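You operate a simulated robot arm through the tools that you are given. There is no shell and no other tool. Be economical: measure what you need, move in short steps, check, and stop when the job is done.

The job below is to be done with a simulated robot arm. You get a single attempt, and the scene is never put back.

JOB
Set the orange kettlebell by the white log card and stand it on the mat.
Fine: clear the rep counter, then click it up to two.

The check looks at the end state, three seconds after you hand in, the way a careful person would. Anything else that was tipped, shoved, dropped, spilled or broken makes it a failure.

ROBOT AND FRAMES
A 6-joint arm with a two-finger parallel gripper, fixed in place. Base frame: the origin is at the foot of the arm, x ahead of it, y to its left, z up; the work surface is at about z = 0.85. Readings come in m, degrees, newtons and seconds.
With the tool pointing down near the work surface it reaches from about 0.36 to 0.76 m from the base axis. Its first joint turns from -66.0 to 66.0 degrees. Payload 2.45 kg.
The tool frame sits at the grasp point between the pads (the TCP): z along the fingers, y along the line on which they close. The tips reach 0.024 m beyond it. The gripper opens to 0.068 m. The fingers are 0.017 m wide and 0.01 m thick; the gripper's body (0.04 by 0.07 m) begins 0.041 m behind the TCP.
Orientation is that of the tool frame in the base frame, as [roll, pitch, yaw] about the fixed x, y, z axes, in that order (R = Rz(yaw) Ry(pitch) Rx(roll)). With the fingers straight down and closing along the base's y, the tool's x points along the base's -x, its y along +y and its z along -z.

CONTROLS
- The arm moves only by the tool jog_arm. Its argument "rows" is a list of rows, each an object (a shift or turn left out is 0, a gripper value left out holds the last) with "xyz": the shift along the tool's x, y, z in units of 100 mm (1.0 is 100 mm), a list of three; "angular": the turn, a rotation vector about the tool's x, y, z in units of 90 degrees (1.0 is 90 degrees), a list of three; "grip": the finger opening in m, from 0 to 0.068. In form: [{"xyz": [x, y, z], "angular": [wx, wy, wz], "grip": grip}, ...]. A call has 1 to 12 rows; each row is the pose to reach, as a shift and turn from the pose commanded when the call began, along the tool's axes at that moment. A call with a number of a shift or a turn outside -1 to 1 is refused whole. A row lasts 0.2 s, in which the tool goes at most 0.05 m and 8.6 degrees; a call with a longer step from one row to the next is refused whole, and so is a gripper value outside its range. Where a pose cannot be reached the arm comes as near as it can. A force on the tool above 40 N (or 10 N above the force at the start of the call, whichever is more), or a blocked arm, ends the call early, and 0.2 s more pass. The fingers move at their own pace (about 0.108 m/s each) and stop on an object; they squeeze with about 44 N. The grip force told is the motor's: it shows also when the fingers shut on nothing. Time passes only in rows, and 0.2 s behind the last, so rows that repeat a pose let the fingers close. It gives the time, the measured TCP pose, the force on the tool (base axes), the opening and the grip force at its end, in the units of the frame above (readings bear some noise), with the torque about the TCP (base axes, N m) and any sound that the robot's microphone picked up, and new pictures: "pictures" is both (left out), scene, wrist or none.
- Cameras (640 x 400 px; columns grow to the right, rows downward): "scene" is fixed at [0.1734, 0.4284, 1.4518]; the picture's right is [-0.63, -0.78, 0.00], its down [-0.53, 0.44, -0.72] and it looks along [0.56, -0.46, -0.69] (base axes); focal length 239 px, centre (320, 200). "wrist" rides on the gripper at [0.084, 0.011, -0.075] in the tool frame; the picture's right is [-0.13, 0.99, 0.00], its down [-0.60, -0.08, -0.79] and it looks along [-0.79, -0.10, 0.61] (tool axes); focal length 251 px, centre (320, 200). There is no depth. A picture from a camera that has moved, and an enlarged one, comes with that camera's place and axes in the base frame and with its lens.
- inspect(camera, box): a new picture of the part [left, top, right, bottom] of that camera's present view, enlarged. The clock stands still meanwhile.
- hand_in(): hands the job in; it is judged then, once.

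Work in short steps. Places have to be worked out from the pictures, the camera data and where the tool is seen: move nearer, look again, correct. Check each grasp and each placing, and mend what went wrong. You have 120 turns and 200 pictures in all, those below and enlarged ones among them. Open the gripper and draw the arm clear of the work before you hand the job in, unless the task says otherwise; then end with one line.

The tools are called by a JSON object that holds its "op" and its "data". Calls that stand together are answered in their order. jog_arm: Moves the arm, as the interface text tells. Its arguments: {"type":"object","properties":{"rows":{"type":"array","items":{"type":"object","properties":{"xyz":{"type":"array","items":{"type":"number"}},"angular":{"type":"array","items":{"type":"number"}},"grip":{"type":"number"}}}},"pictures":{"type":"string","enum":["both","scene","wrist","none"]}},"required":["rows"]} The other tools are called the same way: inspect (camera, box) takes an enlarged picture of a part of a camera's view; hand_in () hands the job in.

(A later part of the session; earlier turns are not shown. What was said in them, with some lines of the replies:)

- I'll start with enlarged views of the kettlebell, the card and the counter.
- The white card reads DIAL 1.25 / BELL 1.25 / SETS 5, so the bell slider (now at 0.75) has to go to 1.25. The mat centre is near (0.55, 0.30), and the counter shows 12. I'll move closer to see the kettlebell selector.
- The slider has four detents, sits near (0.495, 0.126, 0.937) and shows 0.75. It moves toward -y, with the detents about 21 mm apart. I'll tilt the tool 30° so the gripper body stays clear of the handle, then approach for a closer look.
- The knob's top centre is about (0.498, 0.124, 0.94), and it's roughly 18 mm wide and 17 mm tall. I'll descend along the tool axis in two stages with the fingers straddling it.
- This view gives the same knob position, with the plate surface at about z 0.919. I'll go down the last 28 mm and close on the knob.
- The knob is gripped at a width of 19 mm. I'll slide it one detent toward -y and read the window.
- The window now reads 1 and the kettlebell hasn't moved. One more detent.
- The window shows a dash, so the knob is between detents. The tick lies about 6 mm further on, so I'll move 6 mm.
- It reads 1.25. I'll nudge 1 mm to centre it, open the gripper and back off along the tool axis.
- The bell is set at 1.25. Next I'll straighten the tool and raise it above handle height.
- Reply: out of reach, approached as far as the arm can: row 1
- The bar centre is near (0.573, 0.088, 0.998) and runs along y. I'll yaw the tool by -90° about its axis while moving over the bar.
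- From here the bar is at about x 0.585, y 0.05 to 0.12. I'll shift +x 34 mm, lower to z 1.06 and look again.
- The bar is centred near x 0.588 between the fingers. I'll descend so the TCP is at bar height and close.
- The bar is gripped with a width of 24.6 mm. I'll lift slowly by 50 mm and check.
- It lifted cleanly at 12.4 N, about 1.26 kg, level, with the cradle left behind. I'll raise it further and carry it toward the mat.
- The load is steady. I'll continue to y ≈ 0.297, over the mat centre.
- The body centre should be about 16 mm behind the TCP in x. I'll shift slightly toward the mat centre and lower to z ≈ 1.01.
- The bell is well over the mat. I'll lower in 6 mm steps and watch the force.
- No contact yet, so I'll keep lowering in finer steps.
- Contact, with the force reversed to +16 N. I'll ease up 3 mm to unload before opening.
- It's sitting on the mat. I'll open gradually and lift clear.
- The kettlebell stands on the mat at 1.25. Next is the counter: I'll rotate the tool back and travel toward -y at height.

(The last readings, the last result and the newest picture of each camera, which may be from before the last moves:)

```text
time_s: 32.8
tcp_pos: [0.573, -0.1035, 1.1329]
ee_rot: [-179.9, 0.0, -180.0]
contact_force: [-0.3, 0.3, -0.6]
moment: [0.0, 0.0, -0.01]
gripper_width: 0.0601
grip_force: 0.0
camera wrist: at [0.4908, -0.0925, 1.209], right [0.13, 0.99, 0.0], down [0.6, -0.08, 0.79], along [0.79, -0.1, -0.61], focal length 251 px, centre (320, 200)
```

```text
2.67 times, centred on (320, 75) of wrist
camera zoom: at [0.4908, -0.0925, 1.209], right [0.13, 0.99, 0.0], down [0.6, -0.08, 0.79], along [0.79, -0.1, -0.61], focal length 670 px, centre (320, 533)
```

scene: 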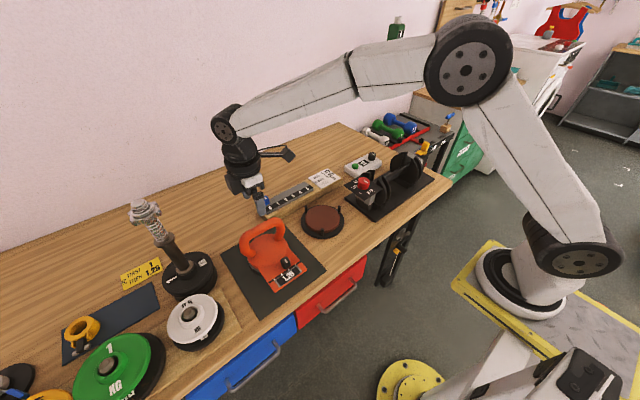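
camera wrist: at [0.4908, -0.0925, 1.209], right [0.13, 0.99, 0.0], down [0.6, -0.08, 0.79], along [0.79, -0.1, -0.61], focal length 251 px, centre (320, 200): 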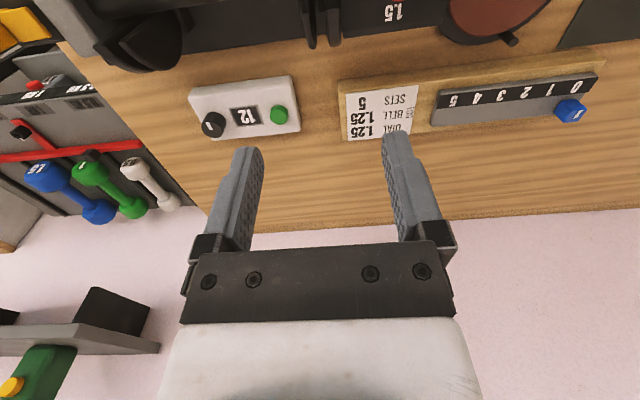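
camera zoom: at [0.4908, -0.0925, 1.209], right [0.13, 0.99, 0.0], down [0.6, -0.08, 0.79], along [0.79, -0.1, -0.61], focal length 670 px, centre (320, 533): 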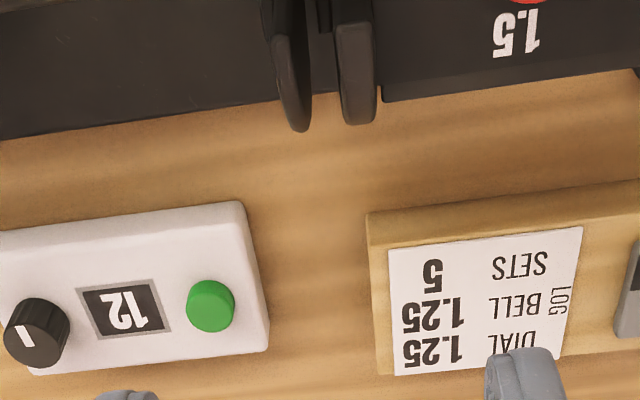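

The green button is at about (0.695, -0.178) and the black knob at about (0.695, -0.275). The dumbbell discs reach z ≈ 1.0 at x ≤ 0.60, so I'll yaw to put the wrist camera on the -y side, clear of them, while moving toward the counter.

{"op": "jog_arm", "data": {"rows": [{"xyz": [-0.1, -0.1, 0], "angular": [0, 0, -0.09]}, {"xyz": [-0.2, -0.2, 0], "angular": [0, 0, -0.18]}, {"xyz": [-0.3, -0.3, 0], "angular": [0, 0, -0.27]}, {"xyz": [-0.4, -0.4, 0], "angular": [0, 0, -0.36]}, {"xyz": [-0.5, -0.5, 0], "angular": [0, 0, -0.45]}, {"xyz": [-0.6, -0.6, 0], "angular": [0, 0, -0.54]}, {"xyz": [-0.7, -0.7, 0], "angular": [0, 0, -0.63]}, {"xyz": [-0.8, -0.8, 0], "angular": [0, 0, -0.72]}, {"xyz": [-0.9, -0.9, 0], "angular": [0, 0, -0.81]}, {"xyz": [-0.9, -1.0, 0], "angular": [0, 0, -0.9]}, {"xyz": [-0.9, -1.0, 0], "angular": [0, 0, -0.99]}, {"xyz": [-0.9, -1, 0], "angular": [0, 0, -1]}], "pictures": "both"}}

```text
time_s: 35.4
tcp_pos: [0.6624, -0.2024, 1.1314]
ee_rot: [-180.0, -0.1, -89.8]
contact_force: [-0.3, -0.8, 0.8]
moment: [0.0, 0.01, -0.03]
gripper_width: 0.0601
grip_force: 0.1
camera wrist: at [0.6548, -0.2857, 1.2087], right [-0.99, 0.13, 0.0], down [0.08, 0.6, 0.79], along [0.1, 0.79, -0.61], focal length 251 px, centre (320, 200)
```

scene: 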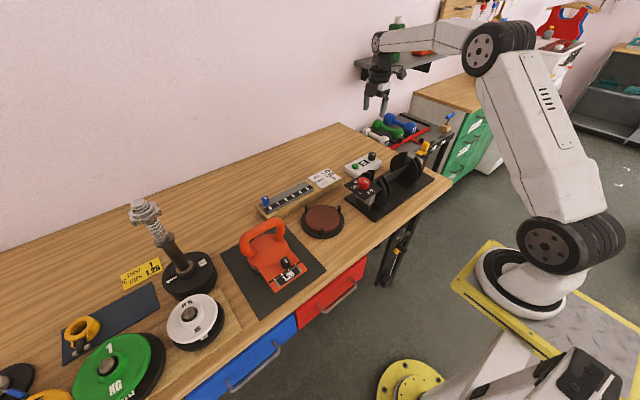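
wrist: 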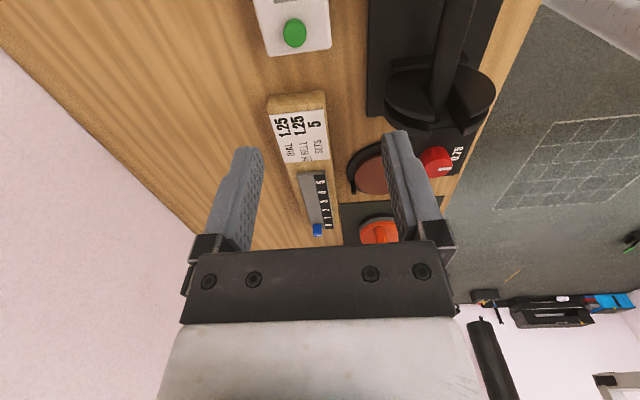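

The button position agrees at (0.697, -0.180). I'll move above the knob and look.

{"op": "jog_arm", "data": {"rows": [{"xyz": [0.3, -0.15, 0]}, {"xyz": [0.6, -0.33, 0.2]}, {"xyz": [0.73, -0.33, 0.5]}, {"xyz": [0.73, -0.33, 0.9]}, {"xyz": [0.73, -0.33, 0.9]}], "pictures": "wrist"}}

{"op": "inspect", "data": {"camera": "wrist", "box": [200, 0, 440, 150]}}

{"op": "inspect", "data": {"camera": "scene", "box": [330, 100, 450, 200]}}

```text
time_s: 36.6
tcp_pos: [0.6967, -0.277, 1.0416]
ee_rot: [180.0, 0.0, -89.9]
contact_force: [-0.3, 0.0, 0.0]
moment: [-0.02, -0.01, -0.05]
gripper_width: 0.06
grip_force: 0.1
camera wrist: at [0.6879, -0.3597, 1.1183], right [-0.99, 0.13, 0.0], down [0.08, 0.6, 0.79], along [0.1, 0.79, -0.61], focal length 251 px, centre (320, 200)
```

wrist: 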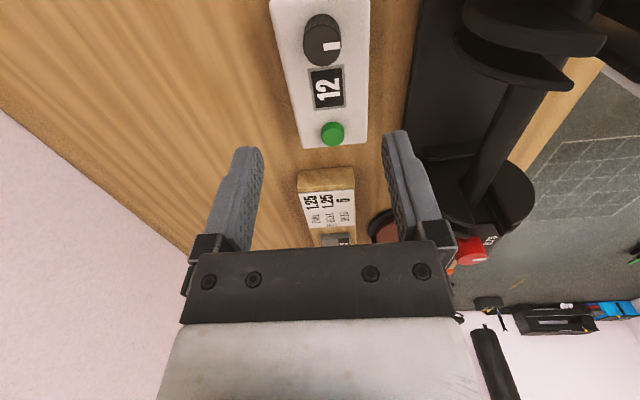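

```text
2.67 times, centred on (320, 75) of wrist
camera zoom: at [0.6879, -0.3597, 1.1183], right [-0.99, 0.13, 0.0], down [0.08, 0.6, 0.79], along [0.1, 0.79, -0.61], focal length 670 px, centre (320, 533)
```

zoom: 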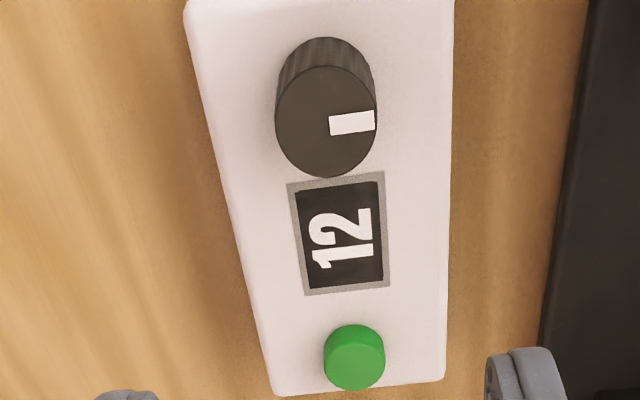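

```text
4.00 times, centred on (390, 150) of scene
camera zoom: at [0.1734, 0.4284, 1.4518], right [-0.63, -0.78, 0.0], down [-0.53, 0.44, -0.72], along [0.56, -0.46, -0.69], focal length 955 px, centre (40, 400)
```

zoom: 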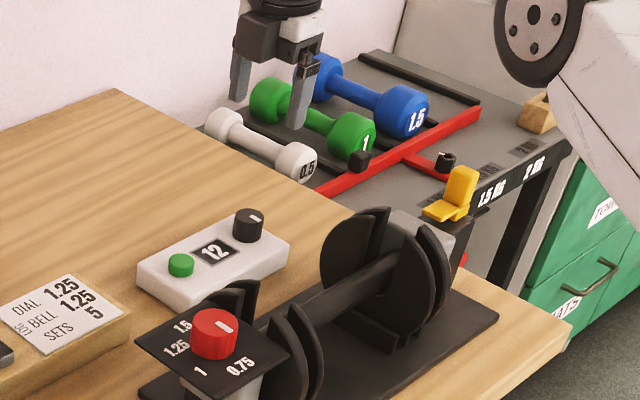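

The knob top centre is at about (0.694, -0.278, 0.905) and it's 30 mm in diameter. I'll descend over it in two stages.

{"op": "jog_arm", "data": {"rows": [{"xyz": [0.0, 0.02, 0.3]}, {"xyz": [0.0, 0.02, 0.6]}, {"xyz": [0.0, 0.02, 0.9]}, {"xyz": [0.0, 0.02, 0.9]}], "pictures": "wrist"}}

{"op": "inspect", "data": {"camera": "scene", "box": [330, 100, 450, 200]}}

```text
time_s: 37.6
tcp_pos: [0.6951, -0.2742, 0.9528]
ee_rot: [179.9, 0.0, -89.9]
contact_force: [0.3, 0.4, -0.5]
moment: [-0.01, -0.01, -0.01]
gripper_width: 0.0598
grip_force: 0.0
camera wrist: at [0.6853, -0.3577, 1.028], right [-0.99, 0.13, 0.0], down [0.08, 0.6, 0.79], along [0.1, 0.79, -0.61], focal length 251 px, centre (320, 200)
```

wrist: 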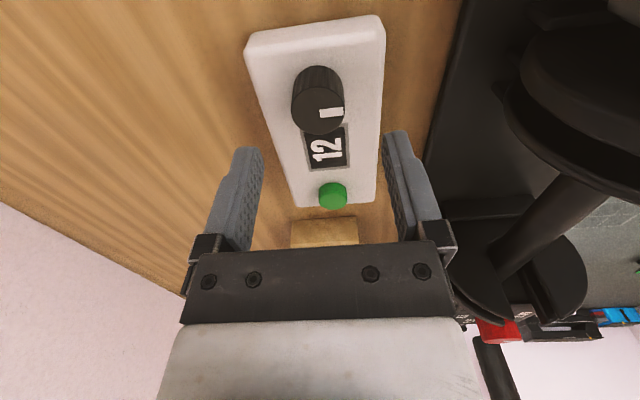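

```text
4.00 times, centred on (390, 150) of scene
camera zoom: at [0.1734, 0.4284, 1.4518], right [-0.63, -0.78, 0.0], down [-0.53, 0.44, -0.72], along [0.56, -0.46, -0.69], focal length 955 px, centre (40, 400)
```

zoom: 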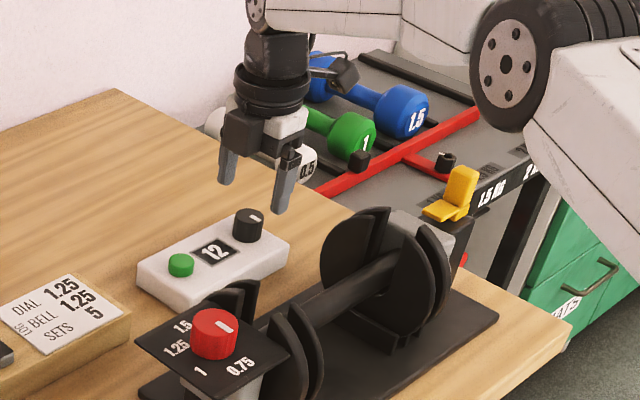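

The knob is at (0.696, -0.277). I'll lower to z ≈ 0.914 and close.

{"op": "jog_arm", "data": {"rows": [{"xyz": [0.03, -0.01, 0.2]}, {"xyz": [0.03, -0.01, 0.38]}, {"xyz": [0.03, -0.01, 0.38], "grip": 0.04}, {"xyz": [0.03, -0.01, 0.38], "grip": 0.02}, {"xyz": [0.03, -0.01, 0.38], "grip": 0.02}, {"xyz": [0.03, -0.01, 0.38], "grip": 0.02}], "pictures": "wrist"}}

{"op": "inspect", "data": {"camera": "scene", "box": [330, 100, 450, 200]}}

```text
time_s: 39.0
tcp_pos: [0.6947, -0.2774, 0.9151]
ee_rot: [180.0, 0.2, -90.0]
contact_force: [-15.6, 1.6, 4.4]
moment: [0.3, 0.14, 0.01]
gripper_width: 0.0299
grip_force: 43.3
camera wrist: at [0.6861, -0.3618, 0.9906], right [-0.99, 0.13, 0.0], down [0.08, 0.6, 0.79], along [0.1, 0.79, -0.61], focal length 251 px, centre (320, 200)
```

wrist: 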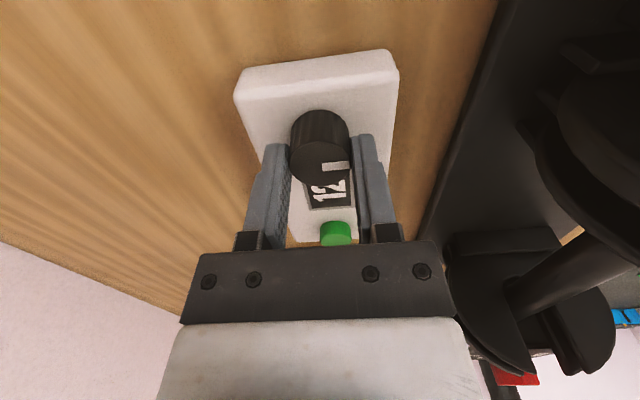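

```text
4.00 times, centred on (390, 150) of scene
camera zoom: at [0.1728, 0.4285, 1.4518], right [-0.63, -0.78, 0.0], down [-0.53, 0.44, -0.72], along [0.56, -0.46, -0.69], focal length 955 px, centre (40, 400)
```

zoom: 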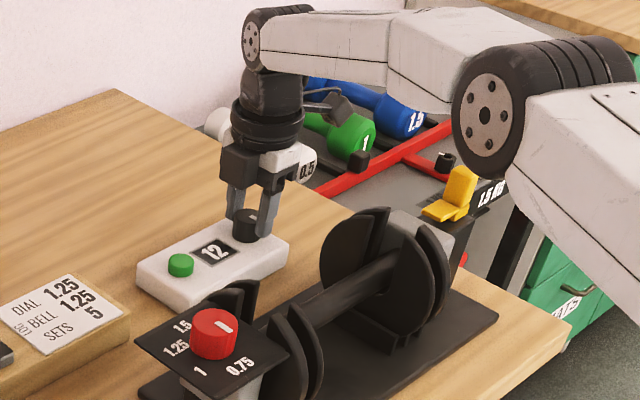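

The knob is held at 30 mm. I'll relieve the side force slightly and try a small clockwise turn, about 30°, watching the display.

{"op": "jog_arm", "data": {"rows": [{"xyz": [0, 0.02, 0], "angular": [0, 0, 0]}, {"xyz": [0, 0.02, 0], "angular": [0, 0, 0.09]}, {"xyz": [0, 0.02, 0], "angular": [0, 0, 0.18]}, {"xyz": [0, 0.02, 0], "angular": [0, 0, 0.27]}, {"xyz": [0, 0.02, 0], "angular": [0, 0, 0.35]}, {"xyz": [0, 0.02, 0], "angular": [0, 0, 0.35]}], "pictures": "wrist"}}

{"op": "inspect", "data": {"camera": "scene", "box": [350, 130, 430, 190]}}

```text
time_s: 40.4
tcp_pos: [0.6955, -0.2768, 0.9146]
ee_rot: [-179.7, 0.1, -121.7]
contact_force: [20.5, -4.3, -3.8]
moment: [-0.99, 0.44, 0.0]
gripper_width: 0.0295
grip_force: 43.7
camera wrist: at [0.6432, -0.3434, 0.9906], right [-0.78, 0.63, 0.0], down [0.38, 0.47, 0.79], along [0.5, 0.62, -0.61], focal length 251 px, centre (320, 200)
```

wrist: 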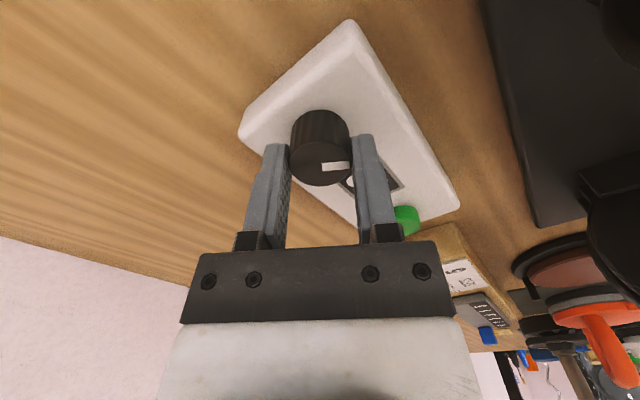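

```text
6.67 times, centred on (390, 160) of scene
camera zoom: at [0.174, 0.4283, 1.4517], right [-0.63, -0.78, 0.0], down [-0.54, 0.44, -0.72], along [0.56, -0.46, -0.69], focal length 1592 px, centre (-147, 467)
```

zoom: 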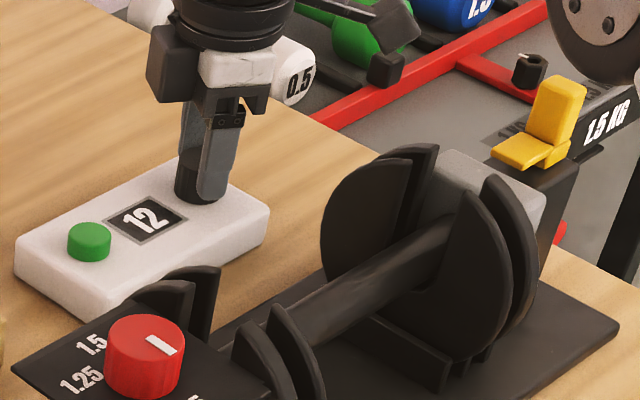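

The knob turns freely with the gripper, but the display still reads 12. I'll turn the other way for a longer sweep and look.

{"op": "jog_arm", "data": {"rows": [{"xyz": [-0.006, -0.009, 0], "angular": [0, 0, -0.09]}, {"xyz": [-0.006, -0.009, 0], "angular": [0, 0, -0.18]}, {"xyz": [-0.006, -0.009, 0], "angular": [0, 0, -0.27]}, {"xyz": [-0.006, -0.009, 0], "angular": [0, 0, -0.36]}, {"xyz": [-0.006, -0.009, 0], "angular": [0, 0, -0.45]}, {"xyz": [-0.006, -0.009, 0], "angular": [0, 0, -0.54]}, {"xyz": [-0.006, -0.009, 0], "angular": [0, 0, -0.63]}, {"xyz": [-0.006, -0.009, 0], "angular": [0, 0, -0.72]}, {"xyz": [-0.006, -0.009, 0], "angular": [0, 0, -0.81]}, {"xyz": [-0.006, -0.009, 0], "angular": [0, 0, -0.9]}, {"xyz": [-0.006, -0.009, 0], "angular": [0, 0, -0.98]}], "pictures": "wrist"}}

{"op": "inspect", "data": {"camera": "scene", "box": [350, 130, 430, 190]}}

```text
time_s: 42.8
tcp_pos: [0.6941, -0.2772, 0.9139]
ee_rot: [179.9, 0.1, -33.2]
contact_force: [4.1, 3.5, -0.8]
moment: [-0.14, -0.03, -0.25]
gripper_width: 0.0299
grip_force: 31.2
camera wrist: at [0.7609, -0.3325, 0.9892], right [-0.65, -0.76, 0.0], down [-0.46, 0.4, 0.79], along [-0.6, 0.52, -0.61], focal length 251 px, centre (320, 200)
```

wrist: 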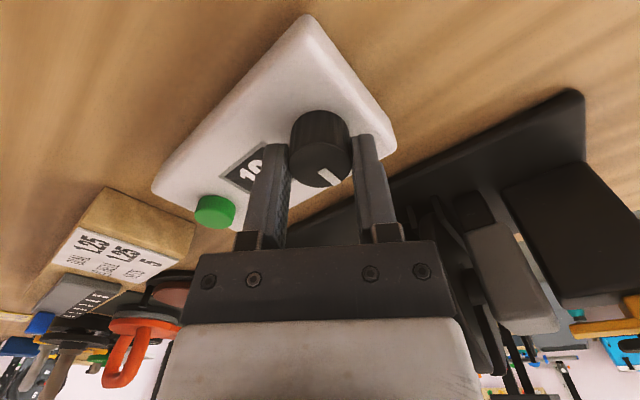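

```text
6.67 times, centred on (390, 160) of scene
camera zoom: at [0.1735, 0.4285, 1.4517], right [-0.63, -0.78, 0.0], down [-0.54, 0.44, -0.72], along [0.56, -0.46, -0.69], focal length 1592 px, centre (-147, 467)
```

zoom: 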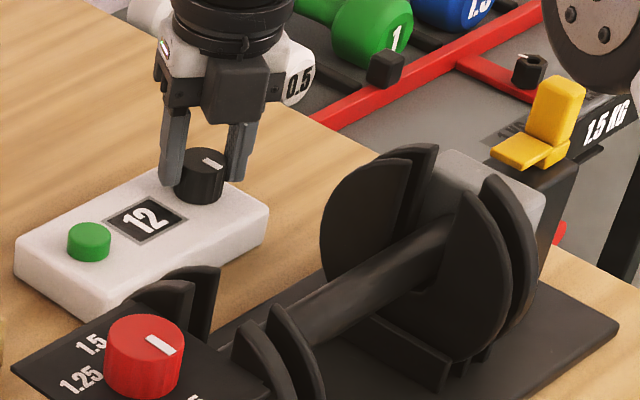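

The knob hit a stop at its original position and slipped in the pads, so it only turns clockwise. I'm still gripping it, so I'll now turn clockwise about 95°.

{"op": "jog_arm", "data": {"rows": [{"angular": [0, 0, 0.09]}, {"angular": [0, 0, 0.18]}, {"angular": [0, 0, 0.27]}, {"angular": [0, 0, 0.36]}, {"angular": [0, 0, 0.45]}, {"angular": [0, 0, 0.54]}, {"angular": [0, 0, 0.63]}, {"angular": [0, 0, 0.72]}, {"angular": [0, 0, 0.81]}, {"angular": [0, 0, 0.9]}, {"angular": [0, 0, 0.99]}], "pictures": "wrist"}}

{"op": "inspect", "data": {"camera": "scene", "box": [350, 130, 430, 190]}}

```text
time_s: 45.2
tcp_pos: [0.6954, -0.2777, 0.914]
ee_rot: [-179.9, 0.0, -122.8]
contact_force: [3.6, 5.6, -12.1]
moment: [0.77, -1.0, -0.04]
gripper_width: 0.0294
grip_force: 43.8
camera wrist: at [0.6427, -0.3421, 0.9894], right [-0.77, 0.64, 0.0], down [0.39, 0.47, 0.79], along [0.51, 0.61, -0.61], focal length 251 px, centre (320, 200)
```

wrist: 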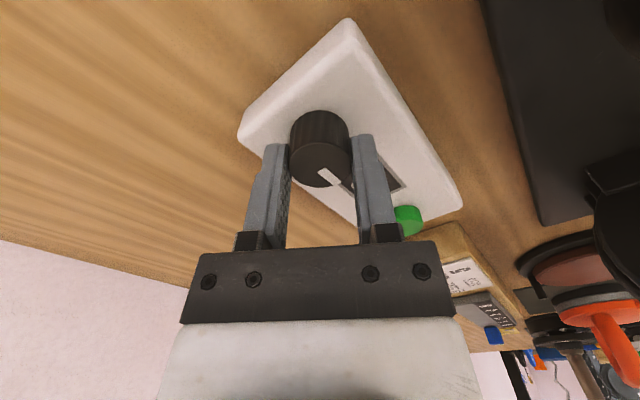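

```text
6.67 times, centred on (390, 160) of scene
camera zoom: at [0.1737, 0.4284, 1.4517], right [-0.63, -0.78, 0.0], down [-0.54, 0.44, -0.72], along [0.56, -0.46, -0.69], focal length 1592 px, centre (-147, 467)
```

zoom: 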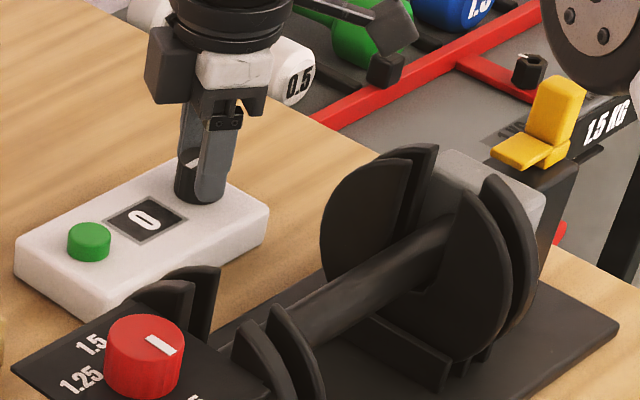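

The counter now reads 0. I'll bring the knob back to its start position so it isn't held at reset, then release and lift.

{"op": "jog_arm", "data": {"rows": [{"angular": [0, 0, -0.09]}, {"angular": [0, 0, -0.18]}, {"angular": [0, 0, -0.27]}, {"angular": [0, 0, -0.36]}, {"angular": [0, 0, -0.45]}, {"angular": [0, 0, -0.54]}, {"angular": [0, 0, -0.63]}, {"angular": [0, 0, -0.72]}, {"angular": [0, 0, -0.81]}, {"angular": [0, 0, -0.9]}, {"angular": [0, 0, -0.96]}], "pictures": "none"}}

{"op": "jog_arm", "data": {"rows": [{"grip": 0.04}, {"grip": 0.06}, {"grip": 0.06}, {"xyz": [0, 0, -0.2]}, {"xyz": [0, 0, -0.4]}, {"xyz": [0, 0, -0.6]}, {"xyz": [0, 0, -0.6]}], "pictures": "wrist"}}

{"op": "inspect", "data": {"camera": "scene", "box": [350, 130, 430, 190]}}

```text
time_s: 47.6
tcp_pos: [0.6956, -0.2778, 0.9133]
ee_rot: [-180.0, 0.1, -35.8]
contact_force: [-6.1, 14.0, -13.7]
moment: [0.22, -0.48, 0.0]
gripper_width: 0.0298
grip_force: 43.5
```

```text
time_s: 49.2
tcp_pos: [0.6954, -0.2773, 0.9751]
ee_rot: [-179.9, -0.1, -36.0]
contact_force: [0.0, -0.5, -0.1]
moment: [0.0, 0.02, -0.02]
gripper_width: 0.0599
grip_force: 0.1
camera wrist: at [0.7579, -0.335, 1.0497], right [-0.69, -0.73, 0.0], down [-0.44, 0.42, 0.79], along [-0.58, 0.55, -0.61], focal length 251 px, centre (320, 200)
```

wrist: 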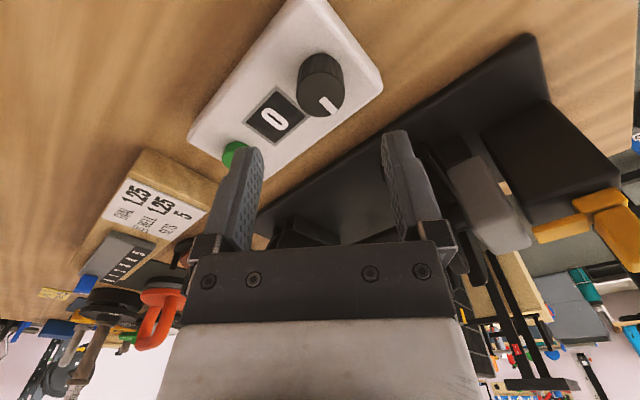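

```text
6.67 times, centred on (390, 160) of scene
camera zoom: at [0.1734, 0.4284, 1.4518], right [-0.63, -0.78, 0.0], down [-0.53, 0.44, -0.72], along [0.56, -0.46, -0.69], focal length 1592 px, centre (-147, 467)
```

zoom: 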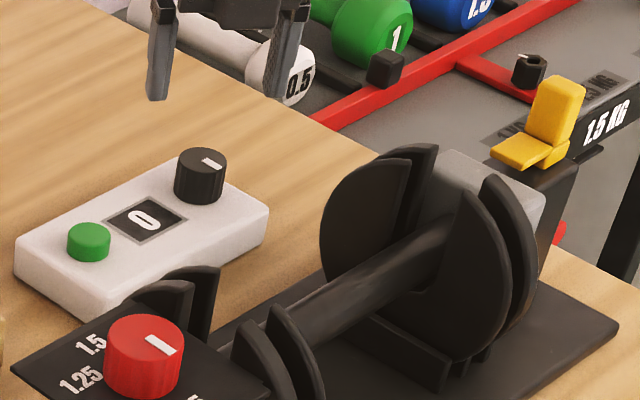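

The counter reads 0 with the knob at rest. Next I'll close the fingers and move above the green button, near (0.695, -0.184, 0.89), to refine its position.

{"op": "jog_arm", "data": {"rows": [{"xyz": [0, 0, -0.1], "grip": 0.0}, {"xyz": [-0.2, -0.28, -0.1]}, {"xyz": [-0.4, -0.55, -0.1]}, {"xyz": [-0.55, -0.76, -0.1]}, {"xyz": [-0.55, -0.76, -0.1]}], "pictures": "wrist"}}

{"op": "inspect", "data": {"camera": "scene", "box": [340, 120, 420, 190]}}

{"op": "inspect", "data": {"camera": "wrist", "box": [240, 60, 400, 180]}}

```text
time_s: 50.4
tcp_pos: [0.697, -0.1825, 0.9851]
ee_rot: [180.0, 0.1, -36.0]
contact_force: [-0.5, -0.4, 0.3]
moment: [-0.01, 0.01, -0.03]
gripper_width: 0.0
grip_force: 23.1
camera wrist: at [0.76, -0.2401, 1.0604], right [-0.69, -0.73, 0.0], down [-0.44, 0.42, 0.79], along [-0.58, 0.55, -0.61], focal length 251 px, centre (320, 200)
```

wrist: 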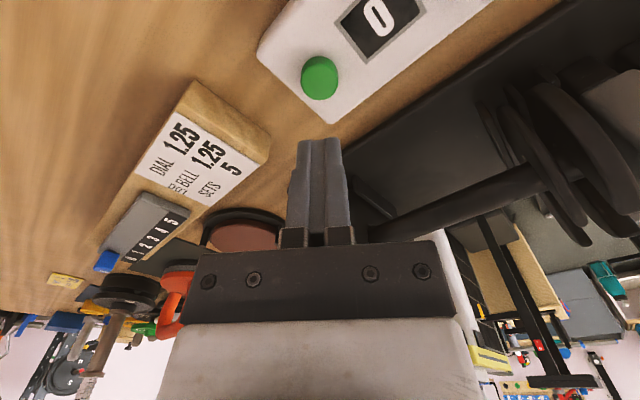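

```text
5.71 times, centred on (380, 155) of scene
camera zoom: at [0.1733, 0.4285, 1.4518], right [-0.63, -0.78, 0.0], down [-0.54, 0.44, -0.72], along [0.56, -0.46, -0.69], focal length 1364 px, centre (-23, 457)
```

zoom: 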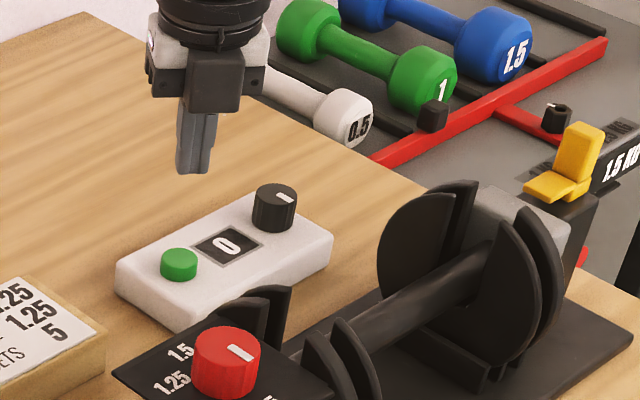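

```text
3.33 times, centred on (320, 120) of wrist
camera zoom: at [0.76, -0.2401, 1.0604], right [-0.69, -0.73, 0.0], down [-0.44, 0.42, 0.79], along [-0.58, 0.55, -0.61], focal length 838 px, centre (320, 467)
```

zoom: 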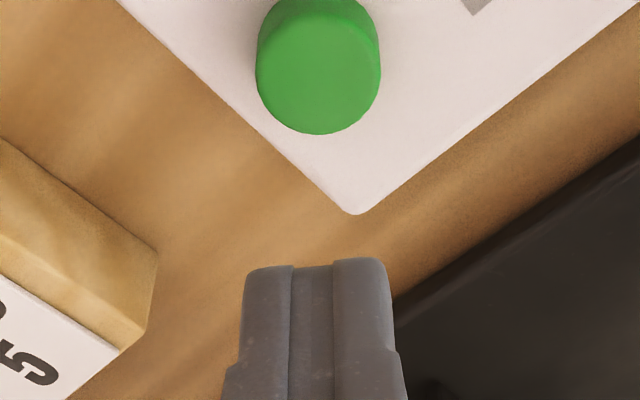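

The button top is at about (0.695, -0.179, 0.89) with the tips at z ≈ 0.961. I'll descend to just above it.

{"op": "jog_arm", "data": {"rows": [{"xyz": [-0.04, -0.02, 0.2]}, {"xyz": [-0.04, -0.02, 0.4]}, {"xyz": [-0.04, -0.02, 0.6]}, {"xyz": [-0.04, -0.02, 0.6]}], "pictures": "wrist"}}

{"op": "inspect", "data": {"camera": "scene", "box": [340, 130, 400, 185]}}

```text
time_s: 51.4
tcp_pos: [0.6935, -0.1787, 0.9246]
ee_rot: [-179.9, 0.0, -36.0]
contact_force: [0.2, -0.3, -0.8]
moment: [0.0, -0.03, 0.02]
gripper_width: 0.0002
grip_force: 23.5
camera wrist: at [0.7572, -0.2367, 1.001], right [-0.69, -0.73, 0.0], down [-0.44, 0.42, 0.79], along [-0.58, 0.54, -0.61], focal length 251 px, centre (320, 200)
```

wrist: 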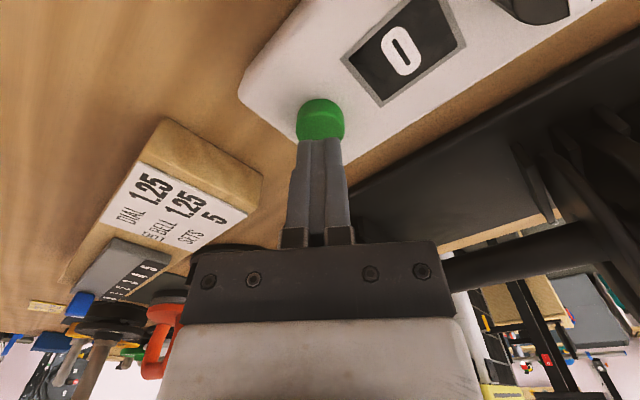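

```text
7.27 times, centred on (370, 158) of scene
camera zoom: at [0.1734, 0.4284, 1.4518], right [-0.63, -0.78, 0.0], down [-0.53, 0.44, -0.72], along [0.56, -0.46, -0.69], focal length 1736 px, centre (-44, 509)
```

zoom: 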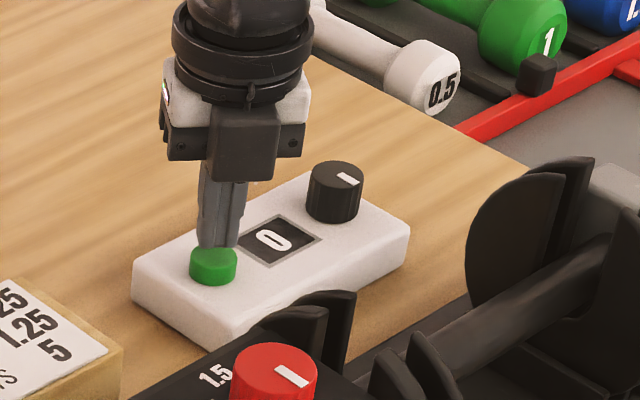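

The tips are about 9 mm above the button, and the display is in the wrist view. I'll press down slowly by 13 mm.

{"op": "jog_arm", "data": {"rows": [{"xyz": [0, 0, 0.05]}, {"xyz": [0, 0, 0.08]}, {"xyz": [0, 0, 0.1]}, {"xyz": [0, 0, 0.115]}, {"xyz": [0, 0, 0.13]}], "pictures": "wrist"}}

```text
time_s: 52.6
tcp_pos: [0.6921, -0.1797, 0.912]
ee_rot: [-179.9, 0.0, -36.1]
contact_force: [0.7, 0.8, 3.1]
moment: [0.05, 0.0, -0.01]
gripper_width: 0.0
grip_force: 23.2
heard: click
camera wrist: at [0.7564, -0.238, 0.9875], right [-0.69, -0.73, 0.0], down [-0.44, 0.42, 0.79], along [-0.58, 0.54, -0.61], focal length 251 px, centre (320, 200)
```

wrist: 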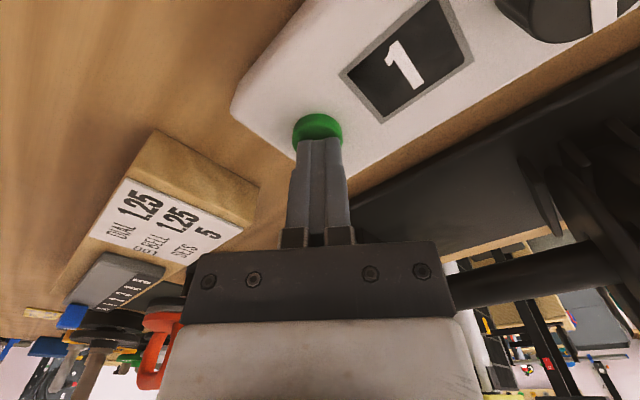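

One click, and it reads 1. I'll release fully by going up 13 mm, then press the same way once more.

{"op": "jog_arm", "data": {"rows": [{"xyz": [0, 0, -0.06]}, {"xyz": [0, 0, -0.13]}, {"xyz": [0, 0, -0.13]}], "pictures": "wrist"}}

{"op": "jog_arm", "data": {"rows": [{"xyz": [0, 0, 0.05]}, {"xyz": [0, 0, 0.08]}, {"xyz": [0, 0, 0.1]}, {"xyz": [0, 0, 0.115]}, {"xyz": [0, 0, 0.13]}], "pictures": "wrist"}}

```text
time_s: 53.4
tcp_pos: [0.693, -0.1808, 0.9244]
ee_rot: [180.0, 0.0, -36.0]
contact_force: [-0.4, 0.8, -0.1]
moment: [-0.01, 0.02, -0.02]
gripper_width: 0.0
grip_force: 23.8
camera wrist: at [0.756, -0.2384, 0.9998], right [-0.69, -0.73, 0.0], down [-0.44, 0.42, 0.79], along [-0.58, 0.55, -0.61], focal length 251 px, centre (320, 200)
```

wrist: 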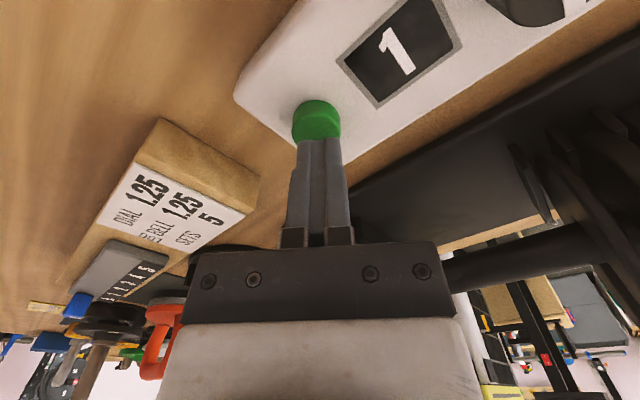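

```text
time_s: 54.6
tcp_pos: [0.6942, -0.1804, 0.9108]
ee_rot: [-179.9, -0.1, -36.1]
contact_force: [-0.3, -1.1, 2.4]
moment: [-0.04, 0.01, 0.01]
gripper_width: 0.0003
grip_force: 23.2
heard: click
camera wrist: at [0.7562, -0.2377, 0.9875], right [-0.69, -0.73, 0.0], down [-0.44, 0.42, 0.79], along [-0.58, 0.54, -0.61], focal length 251 px, centre (320, 200)
```

wrist: 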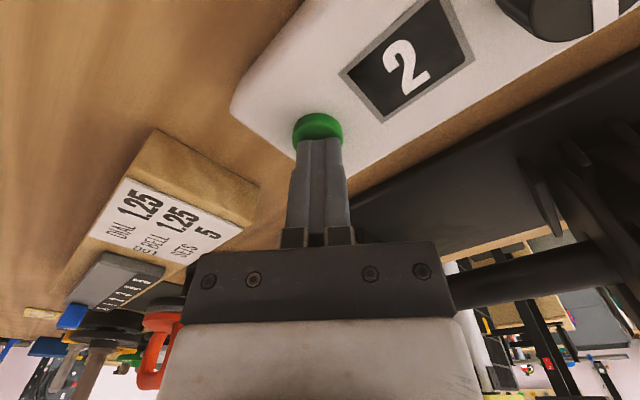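

It reads 2. I'll rise straight up, well clear, open the gripper, and check everything.

{"op": "jog_arm", "data": {"rows": [{"xyz": [0, 0, -0.2]}, {"xyz": [0, 0, -0.6]}, {"xyz": [0, 0, -1]}, {"xyz": [0, 0, -1]}], "pictures": "none"}}

{"op": "jog_arm", "data": {"rows": [{"xyz": [0, 0, -0.4], "grip": 0.06}, {"xyz": [0, 0, -0.8]}, {"xyz": [0, 0, -1]}, {"xyz": [0, 0, -1]}], "pictures": "scene"}}

{"op": "inspect", "data": {"camera": "scene", "box": [220, 130, 440, 320]}}

{"op": "inspect", "data": {"camera": "scene", "box": [220, 200, 340, 310]}}

```text
time_s: 55.6
tcp_pos: [0.6918, -0.179, 1.0114]
ee_rot: [-179.9, 0.0, -36.1]
contact_force: [-0.2, -0.2, 0.7]
moment: [0.02, 0.03, -0.01]
gripper_width: 0.0
grip_force: 23.8
```

```text
time_s: 56.6
tcp_pos: [0.6934, -0.1801, 1.1132]
ee_rot: [-180.0, 0.0, -36.0]
contact_force: [0.2, -0.3, -0.5]
moment: [0.0, -0.01, 0.01]
gripper_width: 0.0598
grip_force: 0.0
```

scene: 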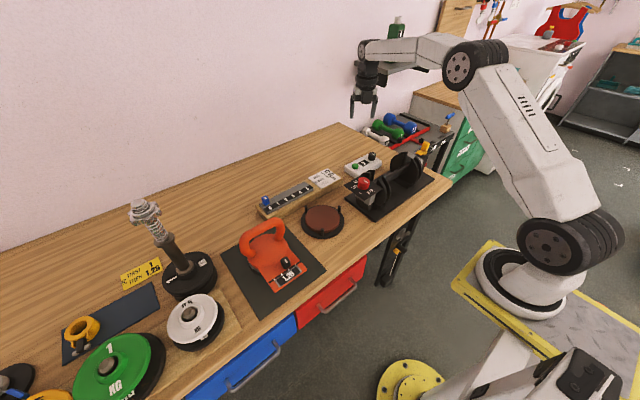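

```text
2.11 times, centred on (330, 225) of scene
camera zoom: at [0.1734, 0.4284, 1.4518], right [-0.63, -0.78, 0.0], down [-0.53, 0.44, -0.72], along [0.56, -0.46, -0.69], focal length 503 px, centre (299, 147)
```

zoom: 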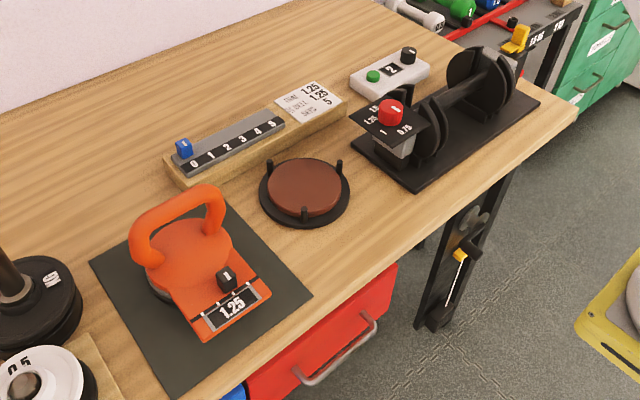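

```text
3.64 times, centred on (280, 255) of scene
camera zoom: at [0.1734, 0.4284, 1.4518], right [-0.63, -0.78, 0.0], down [-0.53, 0.44, -0.72], along [0.56, -0.46, -0.69], focal length 868 px, centre (466, 0)
```

zoom: 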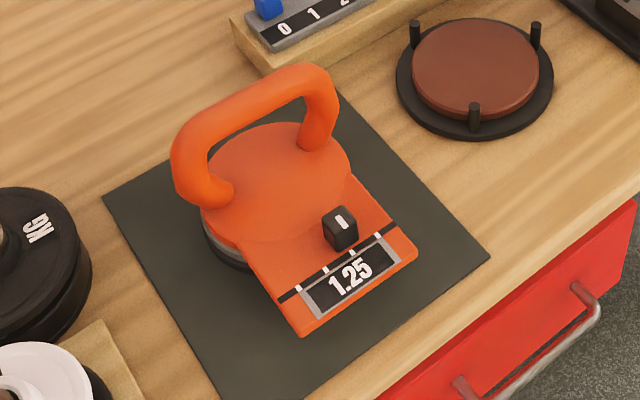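

The kettlebell stands on the mat at 1.25, the counter reads 2, nothing else has been moved, and the arm is clear with the gripper open. I'm handing in.

{"op": "hand_in", "data": {}}

```text
The job is handed in.
```

The orange kettlebell is set to 1.25, as the log card says, and stands on the mat; the rep counter was cleared to 0 and clicked up to 2.
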